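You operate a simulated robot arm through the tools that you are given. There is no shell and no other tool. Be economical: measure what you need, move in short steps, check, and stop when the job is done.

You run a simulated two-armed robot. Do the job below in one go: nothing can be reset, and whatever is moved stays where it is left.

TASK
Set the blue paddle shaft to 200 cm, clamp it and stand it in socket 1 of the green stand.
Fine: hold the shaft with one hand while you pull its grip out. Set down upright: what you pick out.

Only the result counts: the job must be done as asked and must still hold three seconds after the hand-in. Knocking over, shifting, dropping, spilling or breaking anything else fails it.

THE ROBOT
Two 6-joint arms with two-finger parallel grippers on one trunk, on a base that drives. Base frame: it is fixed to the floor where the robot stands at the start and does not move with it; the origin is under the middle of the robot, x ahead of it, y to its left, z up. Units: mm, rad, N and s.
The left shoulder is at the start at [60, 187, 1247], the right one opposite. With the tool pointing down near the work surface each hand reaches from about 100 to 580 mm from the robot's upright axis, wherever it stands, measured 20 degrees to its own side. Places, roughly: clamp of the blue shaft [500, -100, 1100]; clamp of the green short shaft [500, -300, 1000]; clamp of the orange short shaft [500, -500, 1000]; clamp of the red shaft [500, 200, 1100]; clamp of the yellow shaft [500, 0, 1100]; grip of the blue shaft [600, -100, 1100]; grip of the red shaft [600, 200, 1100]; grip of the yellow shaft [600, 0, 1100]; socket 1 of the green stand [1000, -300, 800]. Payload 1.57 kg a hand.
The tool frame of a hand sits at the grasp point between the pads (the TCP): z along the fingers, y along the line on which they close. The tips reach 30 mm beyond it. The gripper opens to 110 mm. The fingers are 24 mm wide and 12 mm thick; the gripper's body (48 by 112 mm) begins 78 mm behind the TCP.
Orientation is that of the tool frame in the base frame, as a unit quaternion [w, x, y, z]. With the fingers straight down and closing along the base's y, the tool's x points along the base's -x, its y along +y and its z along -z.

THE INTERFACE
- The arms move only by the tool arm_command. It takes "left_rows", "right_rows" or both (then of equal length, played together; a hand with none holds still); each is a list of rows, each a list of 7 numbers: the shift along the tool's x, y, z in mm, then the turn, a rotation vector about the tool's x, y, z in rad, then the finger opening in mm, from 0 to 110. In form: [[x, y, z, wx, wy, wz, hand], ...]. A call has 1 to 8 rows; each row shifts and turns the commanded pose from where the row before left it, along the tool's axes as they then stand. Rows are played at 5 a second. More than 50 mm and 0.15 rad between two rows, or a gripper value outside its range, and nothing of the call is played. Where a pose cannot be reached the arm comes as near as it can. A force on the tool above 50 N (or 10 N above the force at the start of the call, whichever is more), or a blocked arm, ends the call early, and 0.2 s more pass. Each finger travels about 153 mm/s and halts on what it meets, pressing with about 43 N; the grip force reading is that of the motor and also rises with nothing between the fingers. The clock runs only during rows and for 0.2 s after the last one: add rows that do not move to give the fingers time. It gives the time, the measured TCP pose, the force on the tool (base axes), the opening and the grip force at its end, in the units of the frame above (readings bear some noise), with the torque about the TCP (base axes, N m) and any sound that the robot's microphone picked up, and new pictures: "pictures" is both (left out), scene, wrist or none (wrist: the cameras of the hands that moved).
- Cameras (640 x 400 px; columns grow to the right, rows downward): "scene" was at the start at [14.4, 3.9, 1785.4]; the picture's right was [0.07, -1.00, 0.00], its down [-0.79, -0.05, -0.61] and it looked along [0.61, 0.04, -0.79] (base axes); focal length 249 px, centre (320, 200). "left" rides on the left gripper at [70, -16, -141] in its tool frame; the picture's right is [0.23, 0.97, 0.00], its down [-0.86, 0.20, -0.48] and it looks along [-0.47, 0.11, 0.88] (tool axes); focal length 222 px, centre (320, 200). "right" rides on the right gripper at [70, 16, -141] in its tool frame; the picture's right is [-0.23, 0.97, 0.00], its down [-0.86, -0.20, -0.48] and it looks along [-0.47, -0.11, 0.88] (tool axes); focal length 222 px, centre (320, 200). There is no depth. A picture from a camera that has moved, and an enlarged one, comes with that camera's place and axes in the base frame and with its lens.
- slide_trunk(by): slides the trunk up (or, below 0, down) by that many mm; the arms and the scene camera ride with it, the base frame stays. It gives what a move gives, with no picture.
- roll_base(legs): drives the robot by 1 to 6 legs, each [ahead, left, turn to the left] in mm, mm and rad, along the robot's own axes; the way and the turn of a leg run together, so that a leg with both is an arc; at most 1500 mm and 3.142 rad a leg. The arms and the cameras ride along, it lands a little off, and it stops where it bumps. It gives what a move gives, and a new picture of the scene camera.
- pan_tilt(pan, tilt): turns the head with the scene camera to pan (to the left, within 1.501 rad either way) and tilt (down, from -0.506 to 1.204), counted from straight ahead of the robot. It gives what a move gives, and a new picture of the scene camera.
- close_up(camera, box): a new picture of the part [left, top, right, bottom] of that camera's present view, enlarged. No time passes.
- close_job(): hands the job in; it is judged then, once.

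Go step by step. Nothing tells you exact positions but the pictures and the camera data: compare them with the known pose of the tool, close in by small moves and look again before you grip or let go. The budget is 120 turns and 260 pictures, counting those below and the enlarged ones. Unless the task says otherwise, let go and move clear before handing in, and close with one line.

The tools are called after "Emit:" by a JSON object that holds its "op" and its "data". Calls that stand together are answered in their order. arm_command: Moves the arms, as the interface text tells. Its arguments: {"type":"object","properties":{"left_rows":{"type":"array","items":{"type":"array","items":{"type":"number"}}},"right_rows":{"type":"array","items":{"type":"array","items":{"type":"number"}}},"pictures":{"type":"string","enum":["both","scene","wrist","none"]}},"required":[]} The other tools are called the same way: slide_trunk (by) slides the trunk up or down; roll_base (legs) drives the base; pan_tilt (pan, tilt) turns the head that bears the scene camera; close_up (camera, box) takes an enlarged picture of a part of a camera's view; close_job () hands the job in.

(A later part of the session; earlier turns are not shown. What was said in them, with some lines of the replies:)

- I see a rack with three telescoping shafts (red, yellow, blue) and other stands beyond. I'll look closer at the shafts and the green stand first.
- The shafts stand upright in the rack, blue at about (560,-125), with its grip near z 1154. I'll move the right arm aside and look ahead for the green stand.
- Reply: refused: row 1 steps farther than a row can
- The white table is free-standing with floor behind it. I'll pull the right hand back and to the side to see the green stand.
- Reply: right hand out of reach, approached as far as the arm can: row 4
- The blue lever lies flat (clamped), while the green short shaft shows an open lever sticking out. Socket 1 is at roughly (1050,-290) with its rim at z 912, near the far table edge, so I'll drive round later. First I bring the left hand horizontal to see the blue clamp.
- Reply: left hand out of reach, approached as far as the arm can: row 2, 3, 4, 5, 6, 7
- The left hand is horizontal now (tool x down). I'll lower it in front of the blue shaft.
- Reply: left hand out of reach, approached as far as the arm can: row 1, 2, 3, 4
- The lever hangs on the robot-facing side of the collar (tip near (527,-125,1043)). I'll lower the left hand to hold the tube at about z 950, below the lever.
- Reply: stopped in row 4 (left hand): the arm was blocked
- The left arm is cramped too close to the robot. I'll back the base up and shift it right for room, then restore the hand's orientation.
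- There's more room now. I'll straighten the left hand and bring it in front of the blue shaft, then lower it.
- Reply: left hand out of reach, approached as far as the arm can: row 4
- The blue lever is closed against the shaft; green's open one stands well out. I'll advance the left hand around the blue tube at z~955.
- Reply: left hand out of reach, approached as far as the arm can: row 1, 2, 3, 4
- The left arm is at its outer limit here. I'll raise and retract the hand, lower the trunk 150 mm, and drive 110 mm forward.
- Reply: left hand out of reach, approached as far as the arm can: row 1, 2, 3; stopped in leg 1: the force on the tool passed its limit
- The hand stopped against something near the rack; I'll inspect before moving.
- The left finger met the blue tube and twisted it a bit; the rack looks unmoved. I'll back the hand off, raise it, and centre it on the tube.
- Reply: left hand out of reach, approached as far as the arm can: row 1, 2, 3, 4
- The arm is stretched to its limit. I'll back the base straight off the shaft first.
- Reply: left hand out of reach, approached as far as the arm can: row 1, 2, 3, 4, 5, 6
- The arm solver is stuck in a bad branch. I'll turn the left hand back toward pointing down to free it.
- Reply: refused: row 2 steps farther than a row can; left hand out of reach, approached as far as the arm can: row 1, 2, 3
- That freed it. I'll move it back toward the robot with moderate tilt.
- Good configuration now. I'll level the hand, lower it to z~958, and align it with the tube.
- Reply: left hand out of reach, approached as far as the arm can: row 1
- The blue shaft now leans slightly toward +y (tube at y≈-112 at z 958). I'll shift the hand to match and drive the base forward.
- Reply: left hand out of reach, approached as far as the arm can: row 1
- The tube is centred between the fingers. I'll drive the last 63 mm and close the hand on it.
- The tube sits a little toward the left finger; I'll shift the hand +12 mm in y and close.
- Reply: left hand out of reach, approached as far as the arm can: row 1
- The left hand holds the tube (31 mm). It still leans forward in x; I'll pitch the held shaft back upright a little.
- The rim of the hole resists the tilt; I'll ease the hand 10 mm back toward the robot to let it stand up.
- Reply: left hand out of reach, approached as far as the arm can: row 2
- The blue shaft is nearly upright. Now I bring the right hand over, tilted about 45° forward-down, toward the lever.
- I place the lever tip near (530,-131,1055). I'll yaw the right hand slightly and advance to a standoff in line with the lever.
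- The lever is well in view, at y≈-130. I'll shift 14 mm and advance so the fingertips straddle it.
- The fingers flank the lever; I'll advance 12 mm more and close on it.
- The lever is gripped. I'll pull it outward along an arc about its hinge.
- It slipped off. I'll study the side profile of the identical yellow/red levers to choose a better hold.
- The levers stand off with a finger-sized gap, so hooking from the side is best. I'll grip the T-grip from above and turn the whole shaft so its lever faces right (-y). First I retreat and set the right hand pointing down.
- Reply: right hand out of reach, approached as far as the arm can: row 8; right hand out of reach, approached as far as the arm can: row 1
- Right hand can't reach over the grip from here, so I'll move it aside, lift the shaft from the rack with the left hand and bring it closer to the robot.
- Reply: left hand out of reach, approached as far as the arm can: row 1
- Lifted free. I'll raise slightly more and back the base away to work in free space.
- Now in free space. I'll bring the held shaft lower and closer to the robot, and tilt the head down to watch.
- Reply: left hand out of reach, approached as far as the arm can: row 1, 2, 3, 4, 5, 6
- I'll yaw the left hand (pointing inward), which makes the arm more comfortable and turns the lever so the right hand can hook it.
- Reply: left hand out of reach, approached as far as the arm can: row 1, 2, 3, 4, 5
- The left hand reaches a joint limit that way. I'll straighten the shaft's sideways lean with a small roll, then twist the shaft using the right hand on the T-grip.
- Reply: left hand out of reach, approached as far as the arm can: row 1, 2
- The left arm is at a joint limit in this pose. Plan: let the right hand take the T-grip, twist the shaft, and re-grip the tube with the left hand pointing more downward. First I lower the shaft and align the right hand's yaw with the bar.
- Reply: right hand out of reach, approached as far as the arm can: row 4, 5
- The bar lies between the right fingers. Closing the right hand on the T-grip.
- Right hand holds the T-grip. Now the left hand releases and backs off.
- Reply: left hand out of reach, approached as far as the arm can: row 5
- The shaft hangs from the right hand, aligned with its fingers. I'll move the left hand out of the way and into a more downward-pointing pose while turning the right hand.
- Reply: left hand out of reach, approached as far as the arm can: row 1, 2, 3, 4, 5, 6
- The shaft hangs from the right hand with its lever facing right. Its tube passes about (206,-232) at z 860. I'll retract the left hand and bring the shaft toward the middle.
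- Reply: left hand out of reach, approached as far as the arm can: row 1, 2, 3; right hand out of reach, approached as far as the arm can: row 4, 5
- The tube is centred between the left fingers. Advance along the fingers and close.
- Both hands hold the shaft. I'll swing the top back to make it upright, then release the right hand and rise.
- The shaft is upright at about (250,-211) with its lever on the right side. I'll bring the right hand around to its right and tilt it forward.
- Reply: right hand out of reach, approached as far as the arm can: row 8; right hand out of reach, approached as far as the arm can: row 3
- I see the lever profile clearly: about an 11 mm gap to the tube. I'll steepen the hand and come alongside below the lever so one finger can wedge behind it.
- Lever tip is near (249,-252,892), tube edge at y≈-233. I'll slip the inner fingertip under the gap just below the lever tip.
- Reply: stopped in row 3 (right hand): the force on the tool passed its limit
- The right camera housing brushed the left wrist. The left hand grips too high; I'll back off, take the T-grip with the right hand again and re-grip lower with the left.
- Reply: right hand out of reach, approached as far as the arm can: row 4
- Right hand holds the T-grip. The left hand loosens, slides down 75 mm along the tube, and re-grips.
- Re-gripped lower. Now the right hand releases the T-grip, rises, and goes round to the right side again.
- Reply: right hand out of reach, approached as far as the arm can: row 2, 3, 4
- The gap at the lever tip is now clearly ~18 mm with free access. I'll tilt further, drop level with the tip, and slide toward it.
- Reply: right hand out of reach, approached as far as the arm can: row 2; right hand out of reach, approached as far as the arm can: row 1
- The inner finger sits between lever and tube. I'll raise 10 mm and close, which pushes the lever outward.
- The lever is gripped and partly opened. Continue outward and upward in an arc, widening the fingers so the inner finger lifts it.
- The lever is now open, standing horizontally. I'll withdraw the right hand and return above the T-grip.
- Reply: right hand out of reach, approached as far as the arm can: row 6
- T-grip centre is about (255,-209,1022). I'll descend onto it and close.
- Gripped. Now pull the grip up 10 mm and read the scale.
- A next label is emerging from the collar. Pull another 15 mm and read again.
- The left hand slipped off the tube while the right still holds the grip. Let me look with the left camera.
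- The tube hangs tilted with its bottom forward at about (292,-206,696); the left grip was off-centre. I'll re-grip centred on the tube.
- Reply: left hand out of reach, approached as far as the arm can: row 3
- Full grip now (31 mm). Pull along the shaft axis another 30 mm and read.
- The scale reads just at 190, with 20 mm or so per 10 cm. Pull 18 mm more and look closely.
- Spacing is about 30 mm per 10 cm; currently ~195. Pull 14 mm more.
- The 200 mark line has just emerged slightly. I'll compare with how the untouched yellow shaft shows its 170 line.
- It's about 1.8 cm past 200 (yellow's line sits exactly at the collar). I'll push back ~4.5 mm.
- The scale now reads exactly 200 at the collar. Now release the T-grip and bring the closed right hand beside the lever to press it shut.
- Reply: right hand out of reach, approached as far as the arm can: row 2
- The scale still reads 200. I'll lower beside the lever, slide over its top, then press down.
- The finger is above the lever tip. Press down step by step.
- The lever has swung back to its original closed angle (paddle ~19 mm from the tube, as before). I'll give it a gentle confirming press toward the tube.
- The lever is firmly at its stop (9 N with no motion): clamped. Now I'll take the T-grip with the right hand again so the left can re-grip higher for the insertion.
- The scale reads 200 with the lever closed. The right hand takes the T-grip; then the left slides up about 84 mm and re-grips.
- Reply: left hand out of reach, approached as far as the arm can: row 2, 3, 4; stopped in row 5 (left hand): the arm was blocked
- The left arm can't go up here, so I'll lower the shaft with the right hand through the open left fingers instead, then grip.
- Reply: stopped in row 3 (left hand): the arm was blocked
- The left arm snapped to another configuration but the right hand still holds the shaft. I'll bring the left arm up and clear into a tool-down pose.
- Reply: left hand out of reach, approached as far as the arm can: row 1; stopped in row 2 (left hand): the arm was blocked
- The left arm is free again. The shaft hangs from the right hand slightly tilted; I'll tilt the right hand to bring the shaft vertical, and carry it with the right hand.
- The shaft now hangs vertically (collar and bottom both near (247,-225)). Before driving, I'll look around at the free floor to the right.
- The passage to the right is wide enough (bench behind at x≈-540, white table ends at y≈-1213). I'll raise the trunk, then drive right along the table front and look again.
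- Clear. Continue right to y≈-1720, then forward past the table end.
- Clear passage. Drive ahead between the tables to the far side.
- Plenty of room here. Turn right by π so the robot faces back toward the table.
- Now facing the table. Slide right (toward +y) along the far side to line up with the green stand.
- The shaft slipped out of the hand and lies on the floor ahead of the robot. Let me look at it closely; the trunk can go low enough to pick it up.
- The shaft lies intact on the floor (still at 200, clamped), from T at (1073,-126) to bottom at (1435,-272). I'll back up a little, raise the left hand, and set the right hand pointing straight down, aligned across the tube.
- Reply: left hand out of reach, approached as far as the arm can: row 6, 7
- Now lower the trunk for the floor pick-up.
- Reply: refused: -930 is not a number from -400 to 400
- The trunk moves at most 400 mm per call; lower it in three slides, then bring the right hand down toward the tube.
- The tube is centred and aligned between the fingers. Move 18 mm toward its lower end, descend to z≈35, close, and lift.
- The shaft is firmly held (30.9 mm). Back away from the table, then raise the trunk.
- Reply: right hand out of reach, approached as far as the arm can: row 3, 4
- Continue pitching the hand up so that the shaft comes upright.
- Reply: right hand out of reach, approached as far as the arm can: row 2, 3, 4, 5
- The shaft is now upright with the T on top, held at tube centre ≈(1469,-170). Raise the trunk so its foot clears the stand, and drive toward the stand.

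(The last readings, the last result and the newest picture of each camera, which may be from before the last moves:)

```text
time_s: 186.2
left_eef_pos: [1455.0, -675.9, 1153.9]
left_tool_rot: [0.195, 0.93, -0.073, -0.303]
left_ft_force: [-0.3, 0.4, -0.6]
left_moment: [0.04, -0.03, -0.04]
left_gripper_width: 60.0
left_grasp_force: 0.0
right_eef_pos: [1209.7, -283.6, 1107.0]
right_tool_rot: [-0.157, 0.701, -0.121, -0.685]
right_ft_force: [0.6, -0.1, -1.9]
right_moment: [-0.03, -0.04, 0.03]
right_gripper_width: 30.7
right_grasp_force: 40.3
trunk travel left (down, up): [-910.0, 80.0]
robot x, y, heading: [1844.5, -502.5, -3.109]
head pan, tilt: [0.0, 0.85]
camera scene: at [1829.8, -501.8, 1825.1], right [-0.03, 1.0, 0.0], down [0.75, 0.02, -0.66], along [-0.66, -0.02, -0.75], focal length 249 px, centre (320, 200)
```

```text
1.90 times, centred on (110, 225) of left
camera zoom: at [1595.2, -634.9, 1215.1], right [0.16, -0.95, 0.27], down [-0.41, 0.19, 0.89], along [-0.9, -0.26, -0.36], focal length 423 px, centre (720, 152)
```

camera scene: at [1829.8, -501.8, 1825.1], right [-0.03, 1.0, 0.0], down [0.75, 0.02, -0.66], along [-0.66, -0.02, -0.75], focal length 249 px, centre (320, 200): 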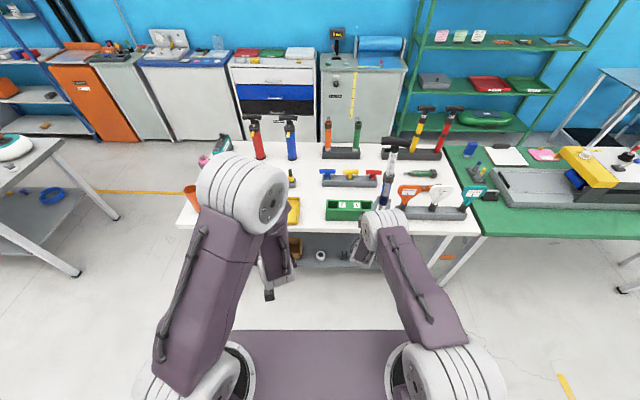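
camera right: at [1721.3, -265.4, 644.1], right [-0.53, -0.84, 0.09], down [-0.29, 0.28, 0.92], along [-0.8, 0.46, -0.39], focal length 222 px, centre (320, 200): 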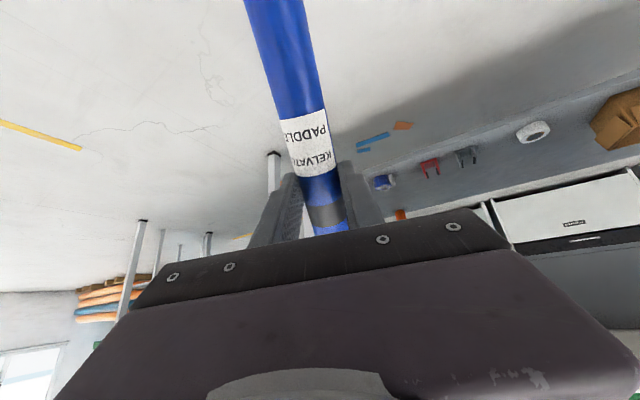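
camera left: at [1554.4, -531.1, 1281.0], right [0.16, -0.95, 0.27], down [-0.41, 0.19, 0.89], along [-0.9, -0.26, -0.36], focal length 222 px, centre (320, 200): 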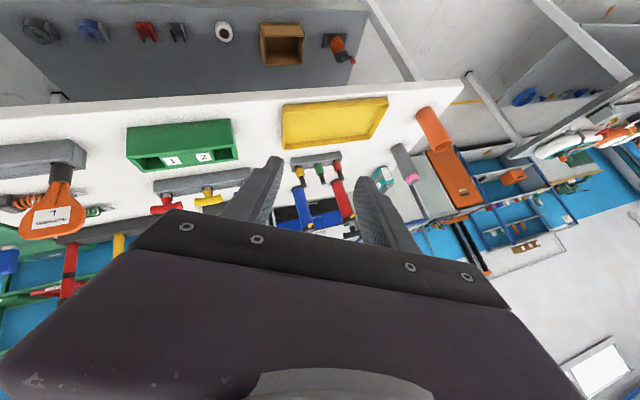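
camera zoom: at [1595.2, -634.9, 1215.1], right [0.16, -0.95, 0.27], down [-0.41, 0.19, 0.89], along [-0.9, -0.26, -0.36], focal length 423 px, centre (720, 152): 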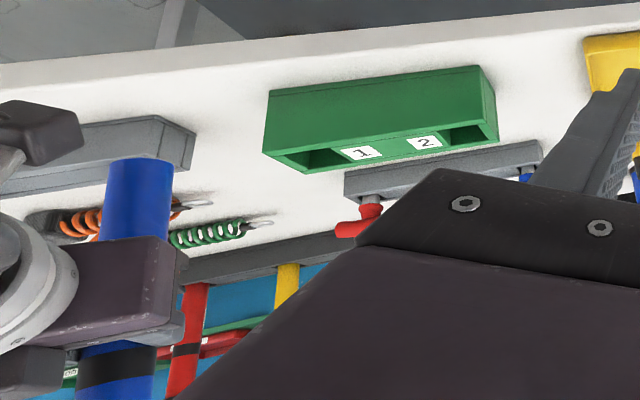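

Shaft reads 200 with lever closed, and socket 1 is near (1054,-300). I'll correct a slight lean, then drive most of the remaining way.

Emit:
{"op": "arm_command", "data": {"right_rows": [[0, 0, 0, 0, 0, 0.045, 0], [0, 0, 0, 0, 0, 0.045, 0], [0, 0, 0, 0, 0, 0, 0]], "pictures": "none"}}

Emit:
{"op": "roll_base", "data": {"legs": [[100, 18, 0]]}}

Emit:
{"op": "close_up", "data": {"camera": "scene", "box": [300, 120, 420, 250]}}

Emit:
{"op": "close_up", "data": {"camera": "left", "box": [0, 100, 200, 330]}}

```text
time_s: 187.0
left_eef_pos: [1452.7, -677.9, 1152.7]
left_tool_rot: [0.195, 0.931, -0.074, -0.301]
left_ft_force: [0.3, -0.6, -0.3]
left_moment: [-0.01, -0.01, 0.0]
left_gripper_width: 60.3
left_grasp_force: 0.1
right_eef_pos: [1178.5, -296.9, 1100.2]
right_tool_rot: [-0.13, 0.695, -0.152, -0.69]
right_ft_force: [-0.6, -0.6, -1.8]
right_moment: [-0.01, -0.03, -0.01]
right_gripper_width: 30.8
right_grasp_force: 39.8
right hand out of reach, approached as far as the arm can: row 1, 2
trunk travel left (down, up): [-910.0, 80.0]
robot x, y, heading: [1846.8, -504.3, -3.113]
head pan, tilt: [0.0, 0.85]
```

```text
time_s: 188.2
left_eef_pos: [1358.5, -699.8, 1154.3]
left_tool_rot: [0.195, 0.93, -0.073, -0.303]
left_ft_force: [-0.1, 1.0, -0.5]
left_moment: [-0.01, 0.02, 0.02]
left_gripper_width: 60.0
left_grasp_force: 0.1
right_eef_pos: [1083.2, -317.7, 1103.4]
right_tool_rot: [-0.129, 0.694, -0.151, -0.692]
right_ft_force: [-0.2, 0.0, -2.0]
right_moment: [0.01, -0.04, 0.03]
right_gripper_width: 30.8
right_grasp_force: 39.8
trunk travel left (down, up): [-910.0, 80.0]
robot x, y, heading: [1743.1, -520.8, -3.109]
head pan, tilt: [0.0, 0.85]
camera scene: at [1734.2, -523.3, 1825.1], right [-0.03, 1.0, 0.0], down [0.75, 0.03, -0.66], along [-0.66, -0.02, -0.75], focal length 249 px, centre (320, 200)
```

scene: 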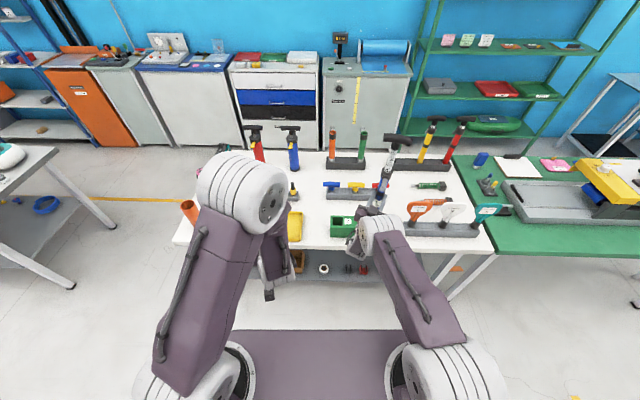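

```text
3.08 times, centred on (360, 185) of scene
camera zoom: at [1734.2, -523.3, 1825.1], right [-0.03, 1.0, 0.0], down [0.75, 0.03, -0.66], along [-0.66, -0.02, -0.75], focal length 767 px, centre (197, 246)
```

zoom: 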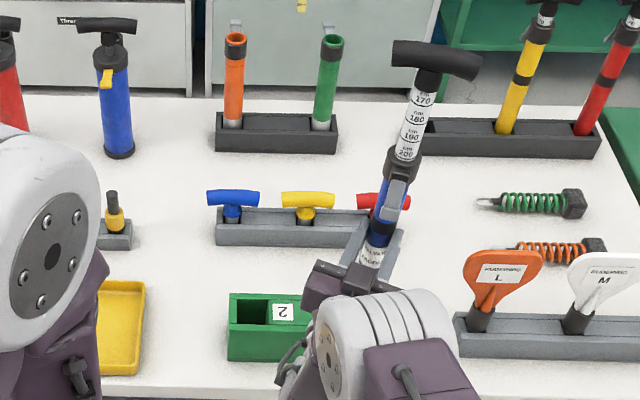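

```text
1.74 times, centred on (100, 215) of left
camera zoom: at [1498.9, -656.9, 1215.6], right [0.17, -0.95, 0.27], down [-0.41, 0.19, 0.89], along [-0.9, -0.26, -0.36], focal length 386 px, centre (703, 174)
```

zoom: 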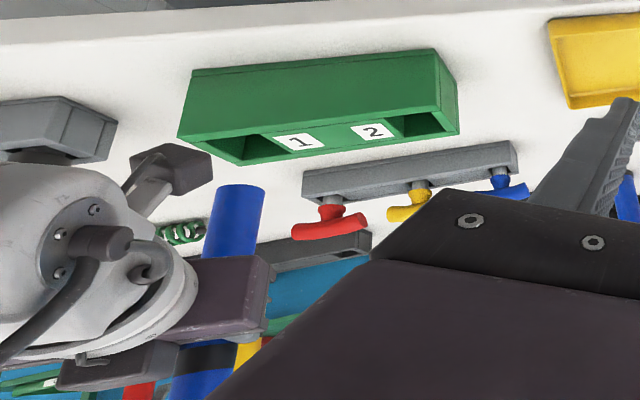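

The bottom is ~140 mm below the grip, at about (1068,-316); the hole is at about (1056,-302). I'll nudge the base and check.

Emit:
{"op": "roll_base", "data": {"legs": [[12, -14, 0]]}}

Emit:
{"op": "close_up", "data": {"camera": "left", "box": [30, 130, 150, 230]}}

```text
time_s: 188.9
left_eef_pos: [1344.2, -691.5, 1152.7]
left_tool_rot: [0.193, 0.931, -0.072, -0.303]
left_ft_force: [-0.1, 0.0, 0.5]
left_moment: [0.01, 0.02, -0.01]
left_gripper_width: 59.9
left_grasp_force: 0.0
right_eef_pos: [1069.3, -310.9, 1102.0]
right_tool_rot: [-0.13, 0.695, -0.15, -0.691]
right_ft_force: [0.3, -0.6, -1.7]
right_moment: [-0.01, -0.02, -0.02]
right_gripper_width: 30.9
right_grasp_force: 40.2
trunk travel left (down, up): [-910.0, 80.0]
robot x, y, heading: [1736.9, -508.0, -3.108]
head pan, tilt: [0.0, 0.85]
camera scene: at [1718.7, -517.5, 1825.0], right [-0.04, 1.0, 0.0], down [0.75, 0.03, -0.66], along [-0.66, -0.02, -0.75], focal length 249 px, centre (320, 200)
```

scene: 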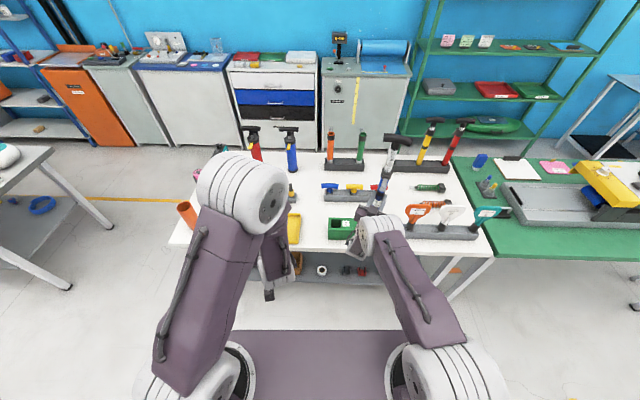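

```text
4.00 times, centred on (90, 180) of left
camera zoom: at [1484.7, -648.5, 1214.5], right [0.17, -0.95, 0.27], down [-0.41, 0.18, 0.89], along [-0.9, -0.26, -0.36], focal length 888 px, centre (1240, 280)
```

zoom: 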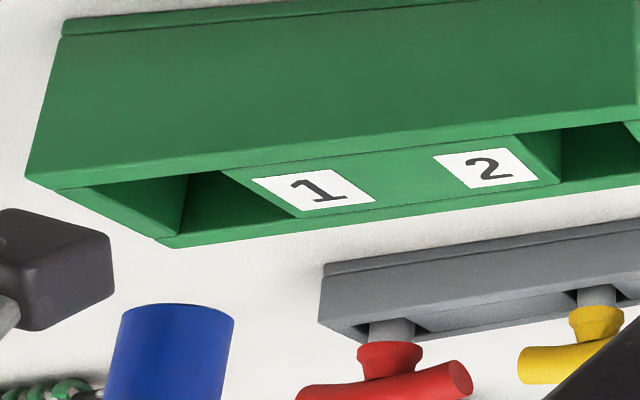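

Alignment looks close. Lower the trunk 40 mm so the foot nears the rim, and look again.

Emit:
{"op": "slide_trunk", "data": {"by": -42}}

Emit:
{"op": "close_up", "data": {"camera": "left", "box": [20, 110, 140, 210]}}

Emit:
{"op": "close_up", "data": {"camera": "scene", "box": [320, 130, 420, 250]}}

```text
time_s: 189.8
left_eef_pos: [1343.8, -686.8, 1110.9]
left_tool_rot: [0.194, 0.93, -0.073, -0.302]
left_ft_force: [-0.4, -0.2, 0.1]
left_moment: [0.01, 0.0, 0.03]
left_gripper_width: 59.9
left_grasp_force: 0.1
right_eef_pos: [1065.9, -305.5, 1057.0]
right_tool_rot: [-0.129, 0.696, -0.151, -0.69]
right_ft_force: [0.1, 0.5, -2.0]
right_moment: [-0.06, -0.03, 0.05]
right_gripper_width: 30.9
right_grasp_force: 39.6
trunk travel left (down, up): [-868.0, 122.0]
robot x, y, heading: [1738.3, -511.7, -3.107]
head pan, tilt: [0.0, 0.85]
```

```text
4.00 times, centred on (80, 160) of left
camera zoom: at [1483.0, -643.9, 1172.6], right [0.17, -0.95, 0.27], down [-0.41, 0.19, 0.89], along [-0.9, -0.26, -0.36], focal length 888 px, centre (1280, 360)
```

zoom: 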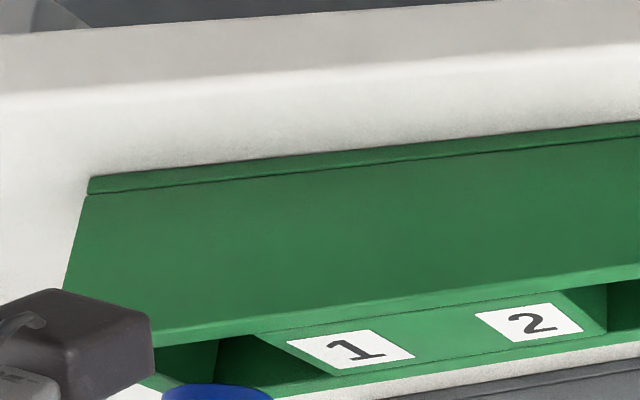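

```text
3.33 times, centred on (370, 190) of scene
camera zoom: at [1715.9, -510.3, 1783.0], right [-0.03, 1.0, 0.0], down [0.75, 0.03, -0.66], along [-0.66, -0.02, -0.75], focal length 831 px, centre (153, 233)
```

zoom: 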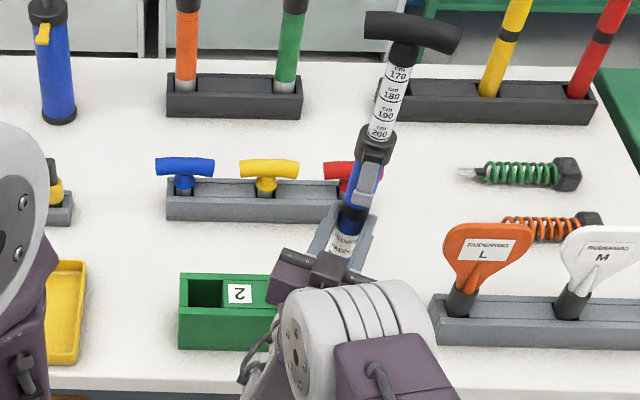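

Both cameras agree that the foot needs about +8 mm in x and -7 mm in y. Nudge the base.

Emit:
{"op": "roll_base", "data": {"legs": [[-8, 7, 0]]}}

Emit:
{"op": "close_up", "data": {"camera": "left", "box": [20, 130, 140, 230]}}

```text
time_s: 190.5
left_eef_pos: [1348.7, -691.2, 1111.0]
left_tool_rot: [0.195, 0.93, -0.073, -0.301]
left_ft_force: [0.2, -0.2, -0.6]
left_moment: [0.0, -0.03, -0.02]
left_gripper_width: 60.0
left_grasp_force: 0.0
right_eef_pos: [1073.2, -311.5, 1056.7]
right_tool_rot: [-0.128, 0.697, -0.151, -0.69]
right_ft_force: [0.5, -0.6, -1.7]
right_moment: [0.0, 0.03, 0.01]
right_gripper_width: 30.5
right_grasp_force: 39.4
trunk travel left (down, up): [-868.0, 122.0]
robot x, y, heading: [1744.6, -516.3, -3.106]
head pan, tilt: [0.0, 0.85]
camera scene: at [1720.8, -514.4, 1783.0], right [-0.03, 1.0, 0.0], down [0.75, 0.02, -0.66], along [-0.66, -0.02, -0.75], focal length 249 px, centre (320, 200)
```

scene: 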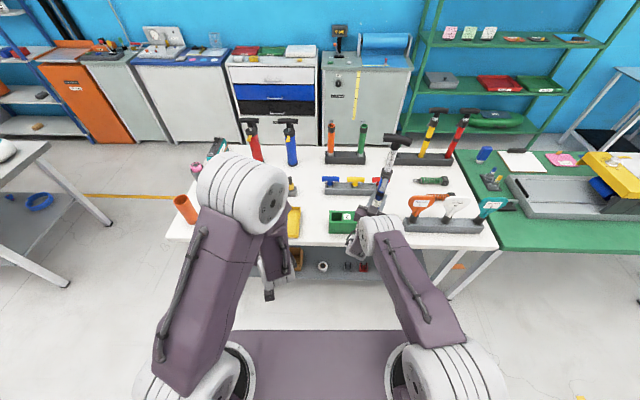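

```text
4.00 times, centred on (80, 180) of left
camera zoom: at [1489.1, -648.9, 1172.3], right [0.17, -0.95, 0.28], down [-0.41, 0.19, 0.89], along [-0.9, -0.26, -0.36], focal length 888 px, centre (1280, 280)
```

zoom: 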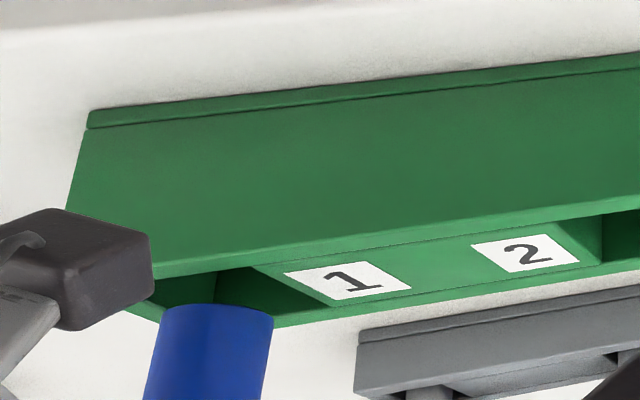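

The foot now projects onto the hole centre. Lower gently into the socket.

Emit:
{"op": "slide_trunk", "data": {"by": -28}}

Emit:
{"op": "close_up", "data": {"camera": "left", "box": [10, 100, 150, 220]}}

```text
time_s: 191.3
left_eef_pos: [1355.5, -696.3, 1084.2]
left_tool_rot: [0.193, 0.93, -0.072, -0.304]
left_ft_force: [1.3, 0.2, 0.9]
left_moment: [-0.02, -0.02, 0.0]
left_gripper_width: 59.9
left_grasp_force: 0.1
right_eef_pos: [1077.7, -315.1, 1040.8]
right_tool_rot: [0.129, -0.689, 0.151, 0.697]
right_ft_force: [-3.0, -0.8, 35.0]
right_moment: [0.18, 0.61, -0.01]
right_gripper_width: 30.1
right_grasp_force: 39.8
trunk travel left (down, up): [-840.0, 150.0]
robot x, y, heading: [1744.9, -514.1, -3.108]
head pan, tilt: [0.0, 0.85]
```

```text
3.33 times, centred on (80, 160) of left
camera zoom: at [1496.1, -652.8, 1146.0], right [0.17, -0.95, 0.27], down [-0.41, 0.18, 0.89], along [-0.9, -0.26, -0.36], focal length 740 px, centre (1120, 333)
```

zoom: 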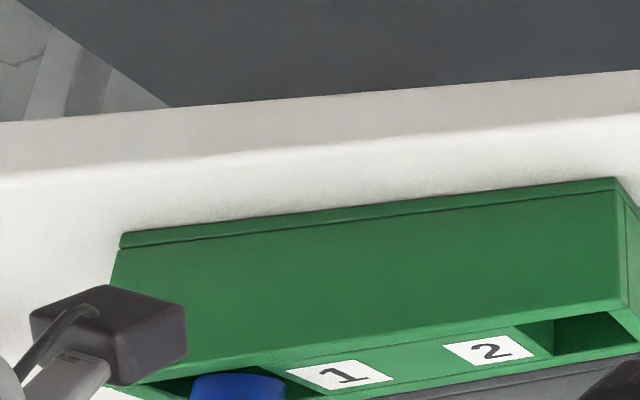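

The foot caught a rim (35 N). Raise slightly to free it and read the true position.

Emit:
{"op": "slide_trunk", "data": {"by": 20}}

Emit:
{"op": "close_up", "data": {"camera": "left", "box": [20, 120, 140, 220]}}

```text
time_s: 191.9
left_eef_pos: [1351.2, -693.6, 1103.2]
left_tool_rot: [0.194, 0.931, -0.073, -0.302]
left_ft_force: [0.6, 0.6, -0.7]
left_moment: [0.0, -0.03, -0.02]
left_gripper_width: 59.9
left_grasp_force: 0.0
right_eef_pos: [1078.0, -312.2, 1048.6]
right_tool_rot: [-0.131, 0.697, -0.151, -0.689]
right_ft_force: [-0.4, 0.0, -1.8]
right_moment: [-0.01, -0.04, 0.0]
right_gripper_width: 30.9
right_grasp_force: 39.5
trunk travel left (down, up): [-860.0, 130.0]
robot x, y, heading: [1741.0, -514.7, -3.11]
head pan, tilt: [0.0, 0.85]
```

```text
4.00 times, centred on (80, 170) of left
camera zoom: at [1492.0, -651.0, 1164.5], right [0.17, -0.95, 0.27], down [-0.41, 0.19, 0.89], along [-0.9, -0.26, -0.36], focal length 888 px, centre (1280, 320)
```

zoom: 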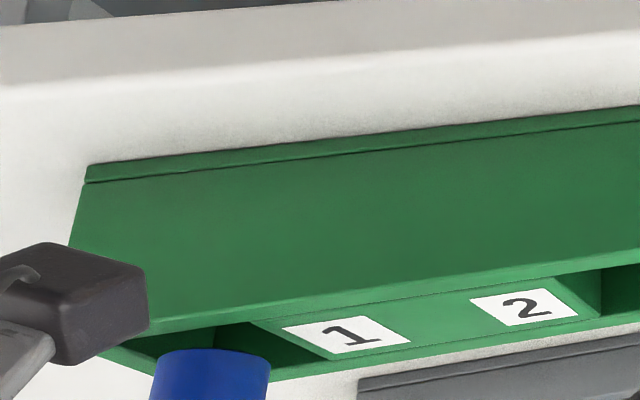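

The contact torque shows the near (+x) rim touched, so the foot must go about 6 mm toward -x. Nudge ahead and lower again.

Emit:
{"op": "roll_base", "data": {"legs": [[7, 2, 0]]}}

Emit:
{"op": "slide_trunk", "data": {"by": -25}}

Emit:
{"op": "close_up", "data": {"camera": "left", "box": [20, 120, 140, 220]}}

```text
time_s: 192.7
left_eef_pos: [1346.3, -695.4, 1103.7]
left_tool_rot: [0.195, 0.93, -0.072, -0.302]
left_ft_force: [0.1, 0.7, 0.1]
left_moment: [-0.02, -0.01, 0.03]
left_gripper_width: 60.1
left_grasp_force: 0.1
right_eef_pos: [1071.7, -314.0, 1051.9]
right_tool_rot: [-0.129, 0.695, -0.152, -0.691]
right_ft_force: [0.0, -0.2, -2.6]
right_moment: [0.01, -0.03, 0.0]
right_gripper_width: 30.7
right_grasp_force: 39.7
trunk travel left (down, up): [-860.0, 130.0]
robot x, y, heading: [1733.8, -517.0, -3.106]
head pan, tilt: [0.0, 0.85]
camera scene: at [1720.8, -519.3, 1775.1], right [-0.03, 1.0, 0.0], down [0.75, 0.03, -0.66], along [-0.66, -0.02, -0.75], focal length 249 px, centre (320, 200)
```

scene: 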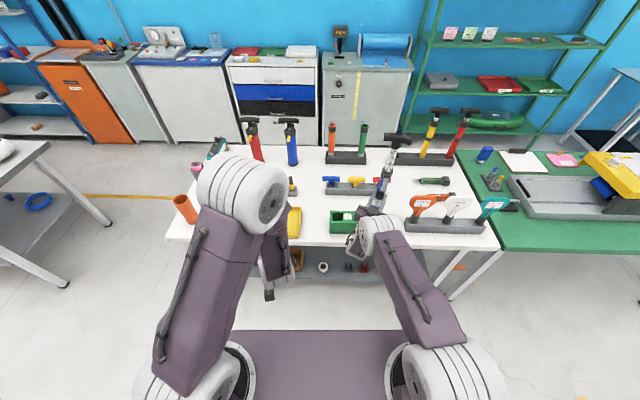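

```text
time_s: 193.4
left_eef_pos: [1348.7, -696.4, 1081.1]
left_tool_rot: [0.194, 0.93, -0.073, -0.304]
left_ft_force: [1.1, 1.0, 0.7]
left_moment: [0.04, 0.04, 0.03]
left_gripper_width: 60.0
left_grasp_force: 0.1
right_eef_pos: [1071.0, -315.9, 1034.4]
right_tool_rot: [0.129, -0.689, 0.151, 0.698]
right_ft_force: [-2.8, -1.3, 34.7]
right_moment: [-0.61, 1.05, 0.08]
right_gripper_width: 31.4
right_grasp_force: 40.0
trunk travel left (down, up): [-835.0, 155.0]
robot x, y, heading: [1737.3, -514.7, -3.106]
head pan, tilt: [0.0, 0.85]
```

```text
4.00 times, centred on (80, 170) of left
camera zoom: at [1489.4, -654.7, 1141.1], right [0.17, -0.95, 0.27], down [-0.41, 0.18, 0.89], along [-0.9, -0.26, -0.35], focal length 888 px, centre (1280, 320)
```

zoom: 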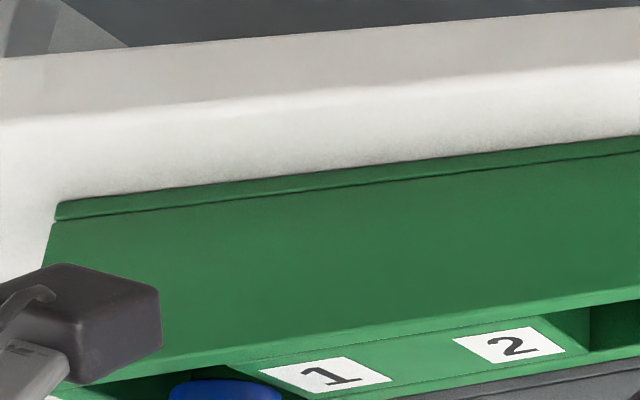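

Now the contact is on the -y side (label block); x is right. Raise, shift 5.5 mm toward +y, and lower again.

Emit:
{"op": "slide_trunk", "data": {"by": 14}}

Emit:
{"op": "roll_base", "data": {"legs": [[0, -5.5, 0]]}}

Emit:
{"op": "slide_trunk", "data": {"by": -26}}

```text
time_s: 194.0
left_eef_pos: [1344.0, -695.1, 1093.0]
left_tool_rot: [0.195, 0.931, -0.073, -0.302]
left_ft_force: [0.1, 0.5, -0.1]
left_moment: [-0.02, -0.03, 0.02]
left_gripper_width: 59.9
left_grasp_force: 0.2
right_eef_pos: [1070.5, -314.6, 1034.5]
right_tool_rot: [-0.131, 0.698, -0.15, -0.688]
right_ft_force: [-0.4, 0.9, -1.3]
right_moment: [-0.07, -0.02, 0.0]
right_gripper_width: 30.8
right_grasp_force: 39.3
trunk travel left (down, up): [-849.0, 141.0]
robot x, y, heading: [1737.3, -516.6, -3.106]
head pan, tilt: [0.0, 0.85]
```

```text
time_s: 194.7
left_eef_pos: [1342.9, -691.7, 1092.7]
left_tool_rot: [0.194, 0.93, -0.073, -0.303]
left_ft_force: [0.4, -0.2, 0.2]
left_moment: [0.01, 0.01, -0.02]
left_gripper_width: 59.9
left_grasp_force: 0.1
right_eef_pos: [1067.7, -310.3, 1039.7]
right_tool_rot: [-0.13, 0.696, -0.15, -0.69]
right_ft_force: [0.4, -0.5, -1.7]
right_moment: [-0.03, -0.01, -0.03]
right_gripper_width: 30.7
right_grasp_force: 39.8
trunk travel left (down, up): [-849.0, 141.0]
robot x, y, heading: [1738.5, -513.9, -3.112]
head pan, tilt: [0.0, 0.85]
camera scene: at [1717.5, -516.8, 1764.0], right [-0.03, 1.0, 0.0], down [0.75, 0.03, -0.66], along [-0.66, -0.02, -0.75], focal length 249 px, centre (320, 200)
```

scene: 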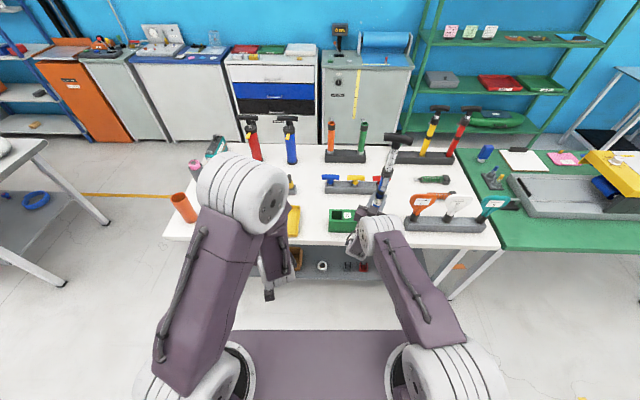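

```text
time_s: 195.4
left_eef_pos: [1343.1, -690.4, 1066.3]
left_tool_rot: [0.195, 0.931, -0.073, -0.3]
left_ft_force: [0.2, -0.4, -0.2]
left_moment: [0.01, -0.01, -0.01]
left_gripper_width: 60.0
left_grasp_force: 0.1
right_eef_pos: [1068.8, -308.7, 1012.3]
right_tool_rot: [-0.131, 0.695, -0.151, -0.69]
right_ft_force: [0.7, -0.1, -1.2]
right_moment: [-0.02, -0.01, -0.01]
right_gripper_width: 30.7
right_grasp_force: 39.6
trunk travel left (down, up): [-823.0, 167.0]
robot x, y, heading: [1737.4, -513.8, -3.108]
head pan, tilt: [0.0, 0.85]
```

It's inside the socket with no contact force. Continue lowering until it touches the bottom.

Emit:
{"op": "slide_trunk", "data": {"by": -25}}

Emit:
{"op": "slide_trunk", "data": {"by": -10}}

Emit:
{"op": "slide_trunk", "data": {"by": -6}}

```text
time_s: 196.2
left_eef_pos: [1343.9, -689.7, 1040.3]
left_tool_rot: [0.195, 0.93, -0.073, -0.302]
left_ft_force: [-0.8, 0.0, -0.4]
left_moment: [-0.01, -0.01, -0.02]
left_gripper_width: 60.2
left_grasp_force: 0.0
right_eef_pos: [1068.9, -309.9, 988.3]
right_tool_rot: [-0.13, 0.696, -0.15, -0.69]
right_ft_force: [0.1, -0.3, -1.4]
right_moment: [-0.02, -0.03, -0.04]
right_gripper_width: 30.8
right_grasp_force: 39.7
trunk travel left (down, up): [-798.0, 192.0]
robot x, y, heading: [1737.7, -511.4, -3.106]
head pan, tilt: [0.0, 0.85]
```

```text
time_s: 196.7
left_eef_pos: [1344.0, -690.0, 1030.7]
left_tool_rot: [0.195, 0.93, -0.073, -0.302]
left_ft_force: [-0.8, 0.7, -0.6]
left_moment: [0.01, -0.02, 0.03]
left_gripper_width: 59.9
left_grasp_force: 0.1
right_eef_pos: [1069.0, -309.6, 978.6]
right_tool_rot: [-0.13, 0.696, -0.151, -0.69]
right_ft_force: [0.2, 0.7, -2.7]
right_moment: [-0.04, -0.01, -0.03]
right_gripper_width: 30.8
right_grasp_force: 40.2
trunk travel left (down, up): [-788.0, 202.0]
robot x, y, heading: [1740.8, -515.7, -3.103]
head pan, tilt: [0.0, 0.85]
```

```text
time_s: 197.3
left_eef_pos: [1343.3, -690.3, 1025.0]
left_tool_rot: [0.195, 0.93, -0.072, -0.302]
left_ft_force: [0.3, 0.2, 0.2]
left_moment: [0.0, -0.01, 0.0]
left_gripper_width: 60.0
left_grasp_force: 0.1
right_eef_pos: [1069.0, -310.6, 972.4]
right_tool_rot: [-0.131, 0.696, -0.15, -0.69]
right_ft_force: [-0.5, -0.1, -2.4]
right_moment: [0.0, -0.02, 0.01]
right_gripper_width: 30.8
right_grasp_force: 39.4
trunk travel left (down, up): [-782.0, 208.0]
robot x, y, heading: [1739.1, -511.5, -3.11]
head pan, tilt: [0.0, 0.85]
```

Emit:
{"op": "slide_trunk", "data": {"by": -6}}

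Emit:
{"op": "slide_trunk", "data": {"by": -6}}

Emit:
{"op": "close_up", "data": {"camera": "scene", "box": [310, 130, 430, 260]}}

```text
time_s: 197.8
left_eef_pos: [1342.2, -690.0, 1018.8]
left_tool_rot: [0.194, 0.93, -0.073, -0.302]
left_ft_force: [-0.5, -1.0, 0.2]
left_moment: [0.02, -0.02, -0.01]
left_gripper_width: 60.2
left_grasp_force: 0.1
right_eef_pos: [1067.1, -308.8, 966.1]
right_tool_rot: [-0.129, 0.696, -0.15, -0.69]
right_ft_force: [0.1, 0.2, -1.8]
right_moment: [-0.05, -0.02, -0.02]
right_gripper_width: 30.7
right_grasp_force: 39.4
trunk travel left (down, up): [-776.0, 214.0]
robot x, y, heading: [1735.5, -515.3, -3.105]
head pan, tilt: [0.0, 0.85]
```

```text
time_s: 198.4
left_eef_pos: [1344.8, -689.2, 1012.8]
left_tool_rot: [0.195, 0.93, -0.073, -0.301]
left_ft_force: [-0.2, 0.0, -0.1]
left_moment: [0.02, 0.03, 0.01]
left_gripper_width: 59.8
left_grasp_force: 0.1
right_eef_pos: [1070.1, -309.7, 960.3]
right_tool_rot: [-0.13, 0.695, -0.152, -0.69]
right_ft_force: [0.1, -0.4, -1.2]
right_moment: [-0.01, 0.04, 0.0]
right_gripper_width: 30.7
right_grasp_force: 40.0
trunk travel left (down, up): [-770.0, 220.0]
robot x, y, heading: [1734.8, -513.0, -3.109]
head pan, tilt: [0.0, 0.85]
```

```text
3.08 times, centred on (370, 195) of scene
camera zoom: at [1717.5, -514.4, 1685.0], right [-0.03, 1.0, 0.0], down [0.75, 0.03, -0.66], along [-0.66, -0.02, -0.75], focal length 767 px, centre (166, 215)
```

zoom: 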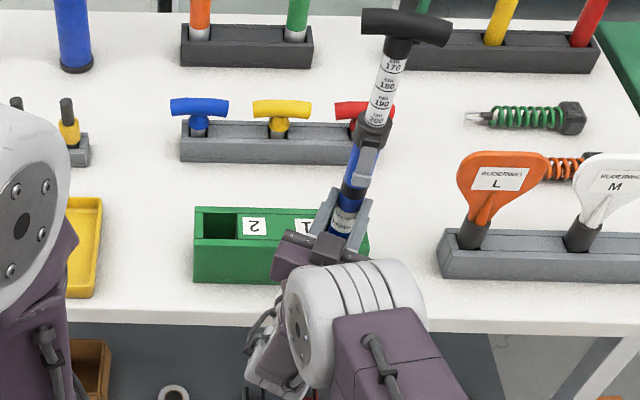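

The shaft is seated in socket 1, reading 200. Lower a last few millimetres, then release and withdraw along the finger direction.

Emit:
{"op": "slide_trunk", "data": {"by": -5}}

Emit:
{"op": "arm_command", "data": {"right_rows": [[0, 0, 0, 0, 0, 0, 40], [0, 0, 0, 0, 0, 0, 60], [0, 0, 0, 0, 0, 0, 80], [0, 0, 0, 0, 0, 0, 80]], "pictures": "scene"}}

Emit:
{"op": "close_up", "data": {"camera": "scene", "box": [310, 120, 430, 260]}}

```text
time_s: 198.9
left_eef_pos: [1347.0, -690.1, 1008.8]
left_tool_rot: [0.194, 0.93, -0.072, -0.303]
left_ft_force: [0.7, 0.1, 0.9]
left_moment: [-0.02, -0.01, 0.0]
left_gripper_width: 60.2
left_grasp_force: 0.0
right_eef_pos: [1069.2, -309.8, 959.8]
right_tool_rot: [0.13, -0.692, 0.15, 0.694]
right_ft_force: [-0.8, 1.6, 17.4]
right_moment: [0.51, 0.33, -0.02]
right_gripper_width: 30.7
right_grasp_force: 39.7
trunk travel left (down, up): [-765.0, 225.0]
robot x, y, heading: [1734.7, -515.6, -3.104]
head pan, tilt: [0.0, 0.85]
```

```text
time_s: 199.9
left_eef_pos: [1343.6, -690.4, 1008.2]
left_tool_rot: [0.194, 0.93, -0.073, -0.302]
left_ft_force: [0.8, -0.1, 0.0]
left_moment: [0.0, 0.01, 0.01]
left_gripper_width: 59.9
left_grasp_force: 0.1
right_eef_pos: [1069.1, -310.1, 955.5]
right_tool_rot: [-0.13, 0.696, -0.151, -0.69]
right_ft_force: [-0.1, 0.2, -0.1]
right_moment: [-0.01, 0.0, -0.02]
right_gripper_width: 80.2
right_grasp_force: 0.1
trunk travel left (down, up): [-765.0, 225.0]
robot x, y, heading: [1735.4, -511.9, -3.103]
head pan, tilt: [0.0, 0.85]
camera scene: at [1717.8, -514.5, 1680.0], right [-0.03, 1.0, 0.0], down [0.75, 0.03, -0.66], along [-0.66, -0.02, -0.75], focal length 249 px, centre (320, 200)
```

scene: 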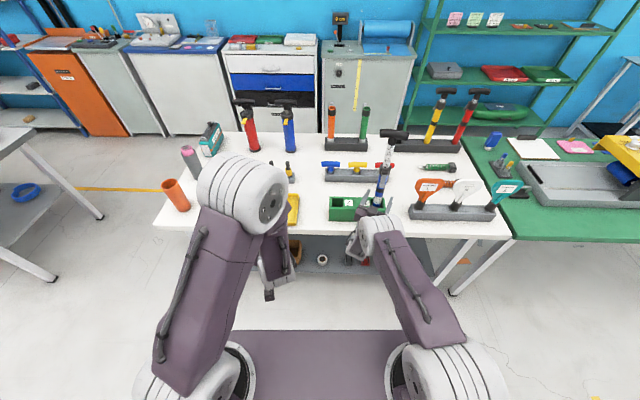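

```text
2.86 times, centred on (370, 190) of scene
camera zoom: at [1717.8, -514.5, 1680.0], right [-0.03, 1.0, 0.0], down [0.75, 0.03, -0.66], along [-0.66, -0.02, -0.75], focal length 712 px, centre (177, 229)
```

zoom: 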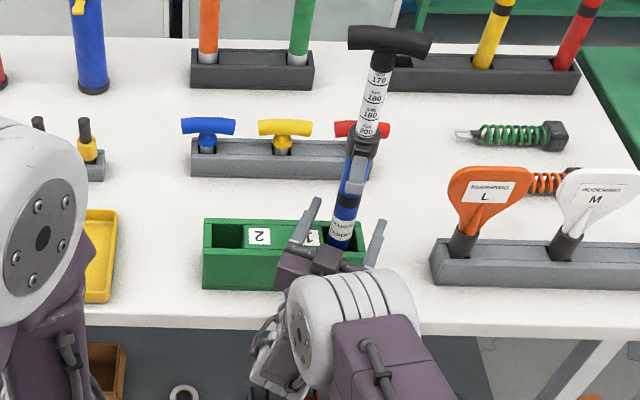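

It touched the socket floor (17 N) and stands released in socket 1. Withdraw the hand along its fingers.

Emit:
{"op": "roll_base", "data": {"legs": [[-109, 50, 0], [-150, 0, 0]]}}

Emit:
{"op": "close_up", "data": {"camera": "scene", "box": [310, 80, 430, 220]}}

```text
time_s: 202.2
left_eef_pos: [1604.6, -731.5, 1007.7]
left_tool_rot: [0.194, 0.931, -0.072, -0.301]
left_ft_force: [0.3, -0.4, 0.0]
left_moment: [0.01, -0.04, 0.01]
left_gripper_width: 60.0
left_grasp_force: 0.1
right_eef_pos: [1330.3, -352.2, 953.1]
right_tool_rot: [-0.129, 0.697, -0.15, -0.69]
right_ft_force: [-0.5, 0.4, -0.3]
right_moment: [0.02, 0.05, 0.04]
right_gripper_width: 80.2
right_grasp_force: 0.1
trunk travel left (down, up): [-765.0, 225.0]
robot x, y, heading: [2000.2, -553.4, -3.105]
head pan, tilt: [0.0, 0.85]
camera scene: at [1977.6, -555.3, 1680.0], right [-0.04, 1.0, 0.0], down [0.75, 0.03, -0.66], along [-0.66, -0.02, -0.75], focal length 249 px, centre (320, 200)
```

scene: 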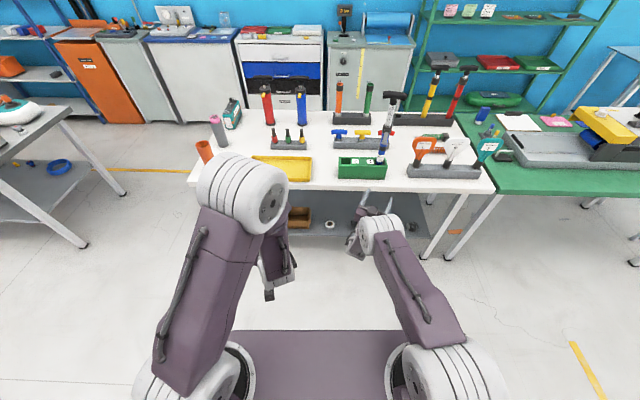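

```text
2.86 times, centred on (370, 150) of scene
camera zoom: at [1977.6, -555.3, 1680.0], right [-0.04, 1.0, 0.0], down [0.75, 0.03, -0.66], along [-0.66, -0.02, -0.75], focal length 712 px, centre (177, 343)
```

zoom: 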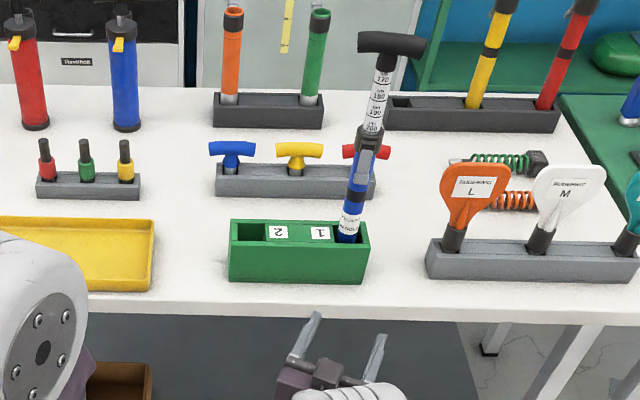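

The blue shaft stands upright in socket 1. It is set at 200 with the lever closed, both hands are clear, and everything else looks undisturbed, so I'm handing in.

Emit:
{"op": "close_job", "data": {}}

```text
The job is handed in.
```

I set the blue paddle shaft to 200 cm, clamped it and stood it upright in socket 1 of the green stand, with both hands clear at hand-in. On the way I dropped the shaft on the floor once and picked it up. It still read 200 cm with the lever closed when I placed it.
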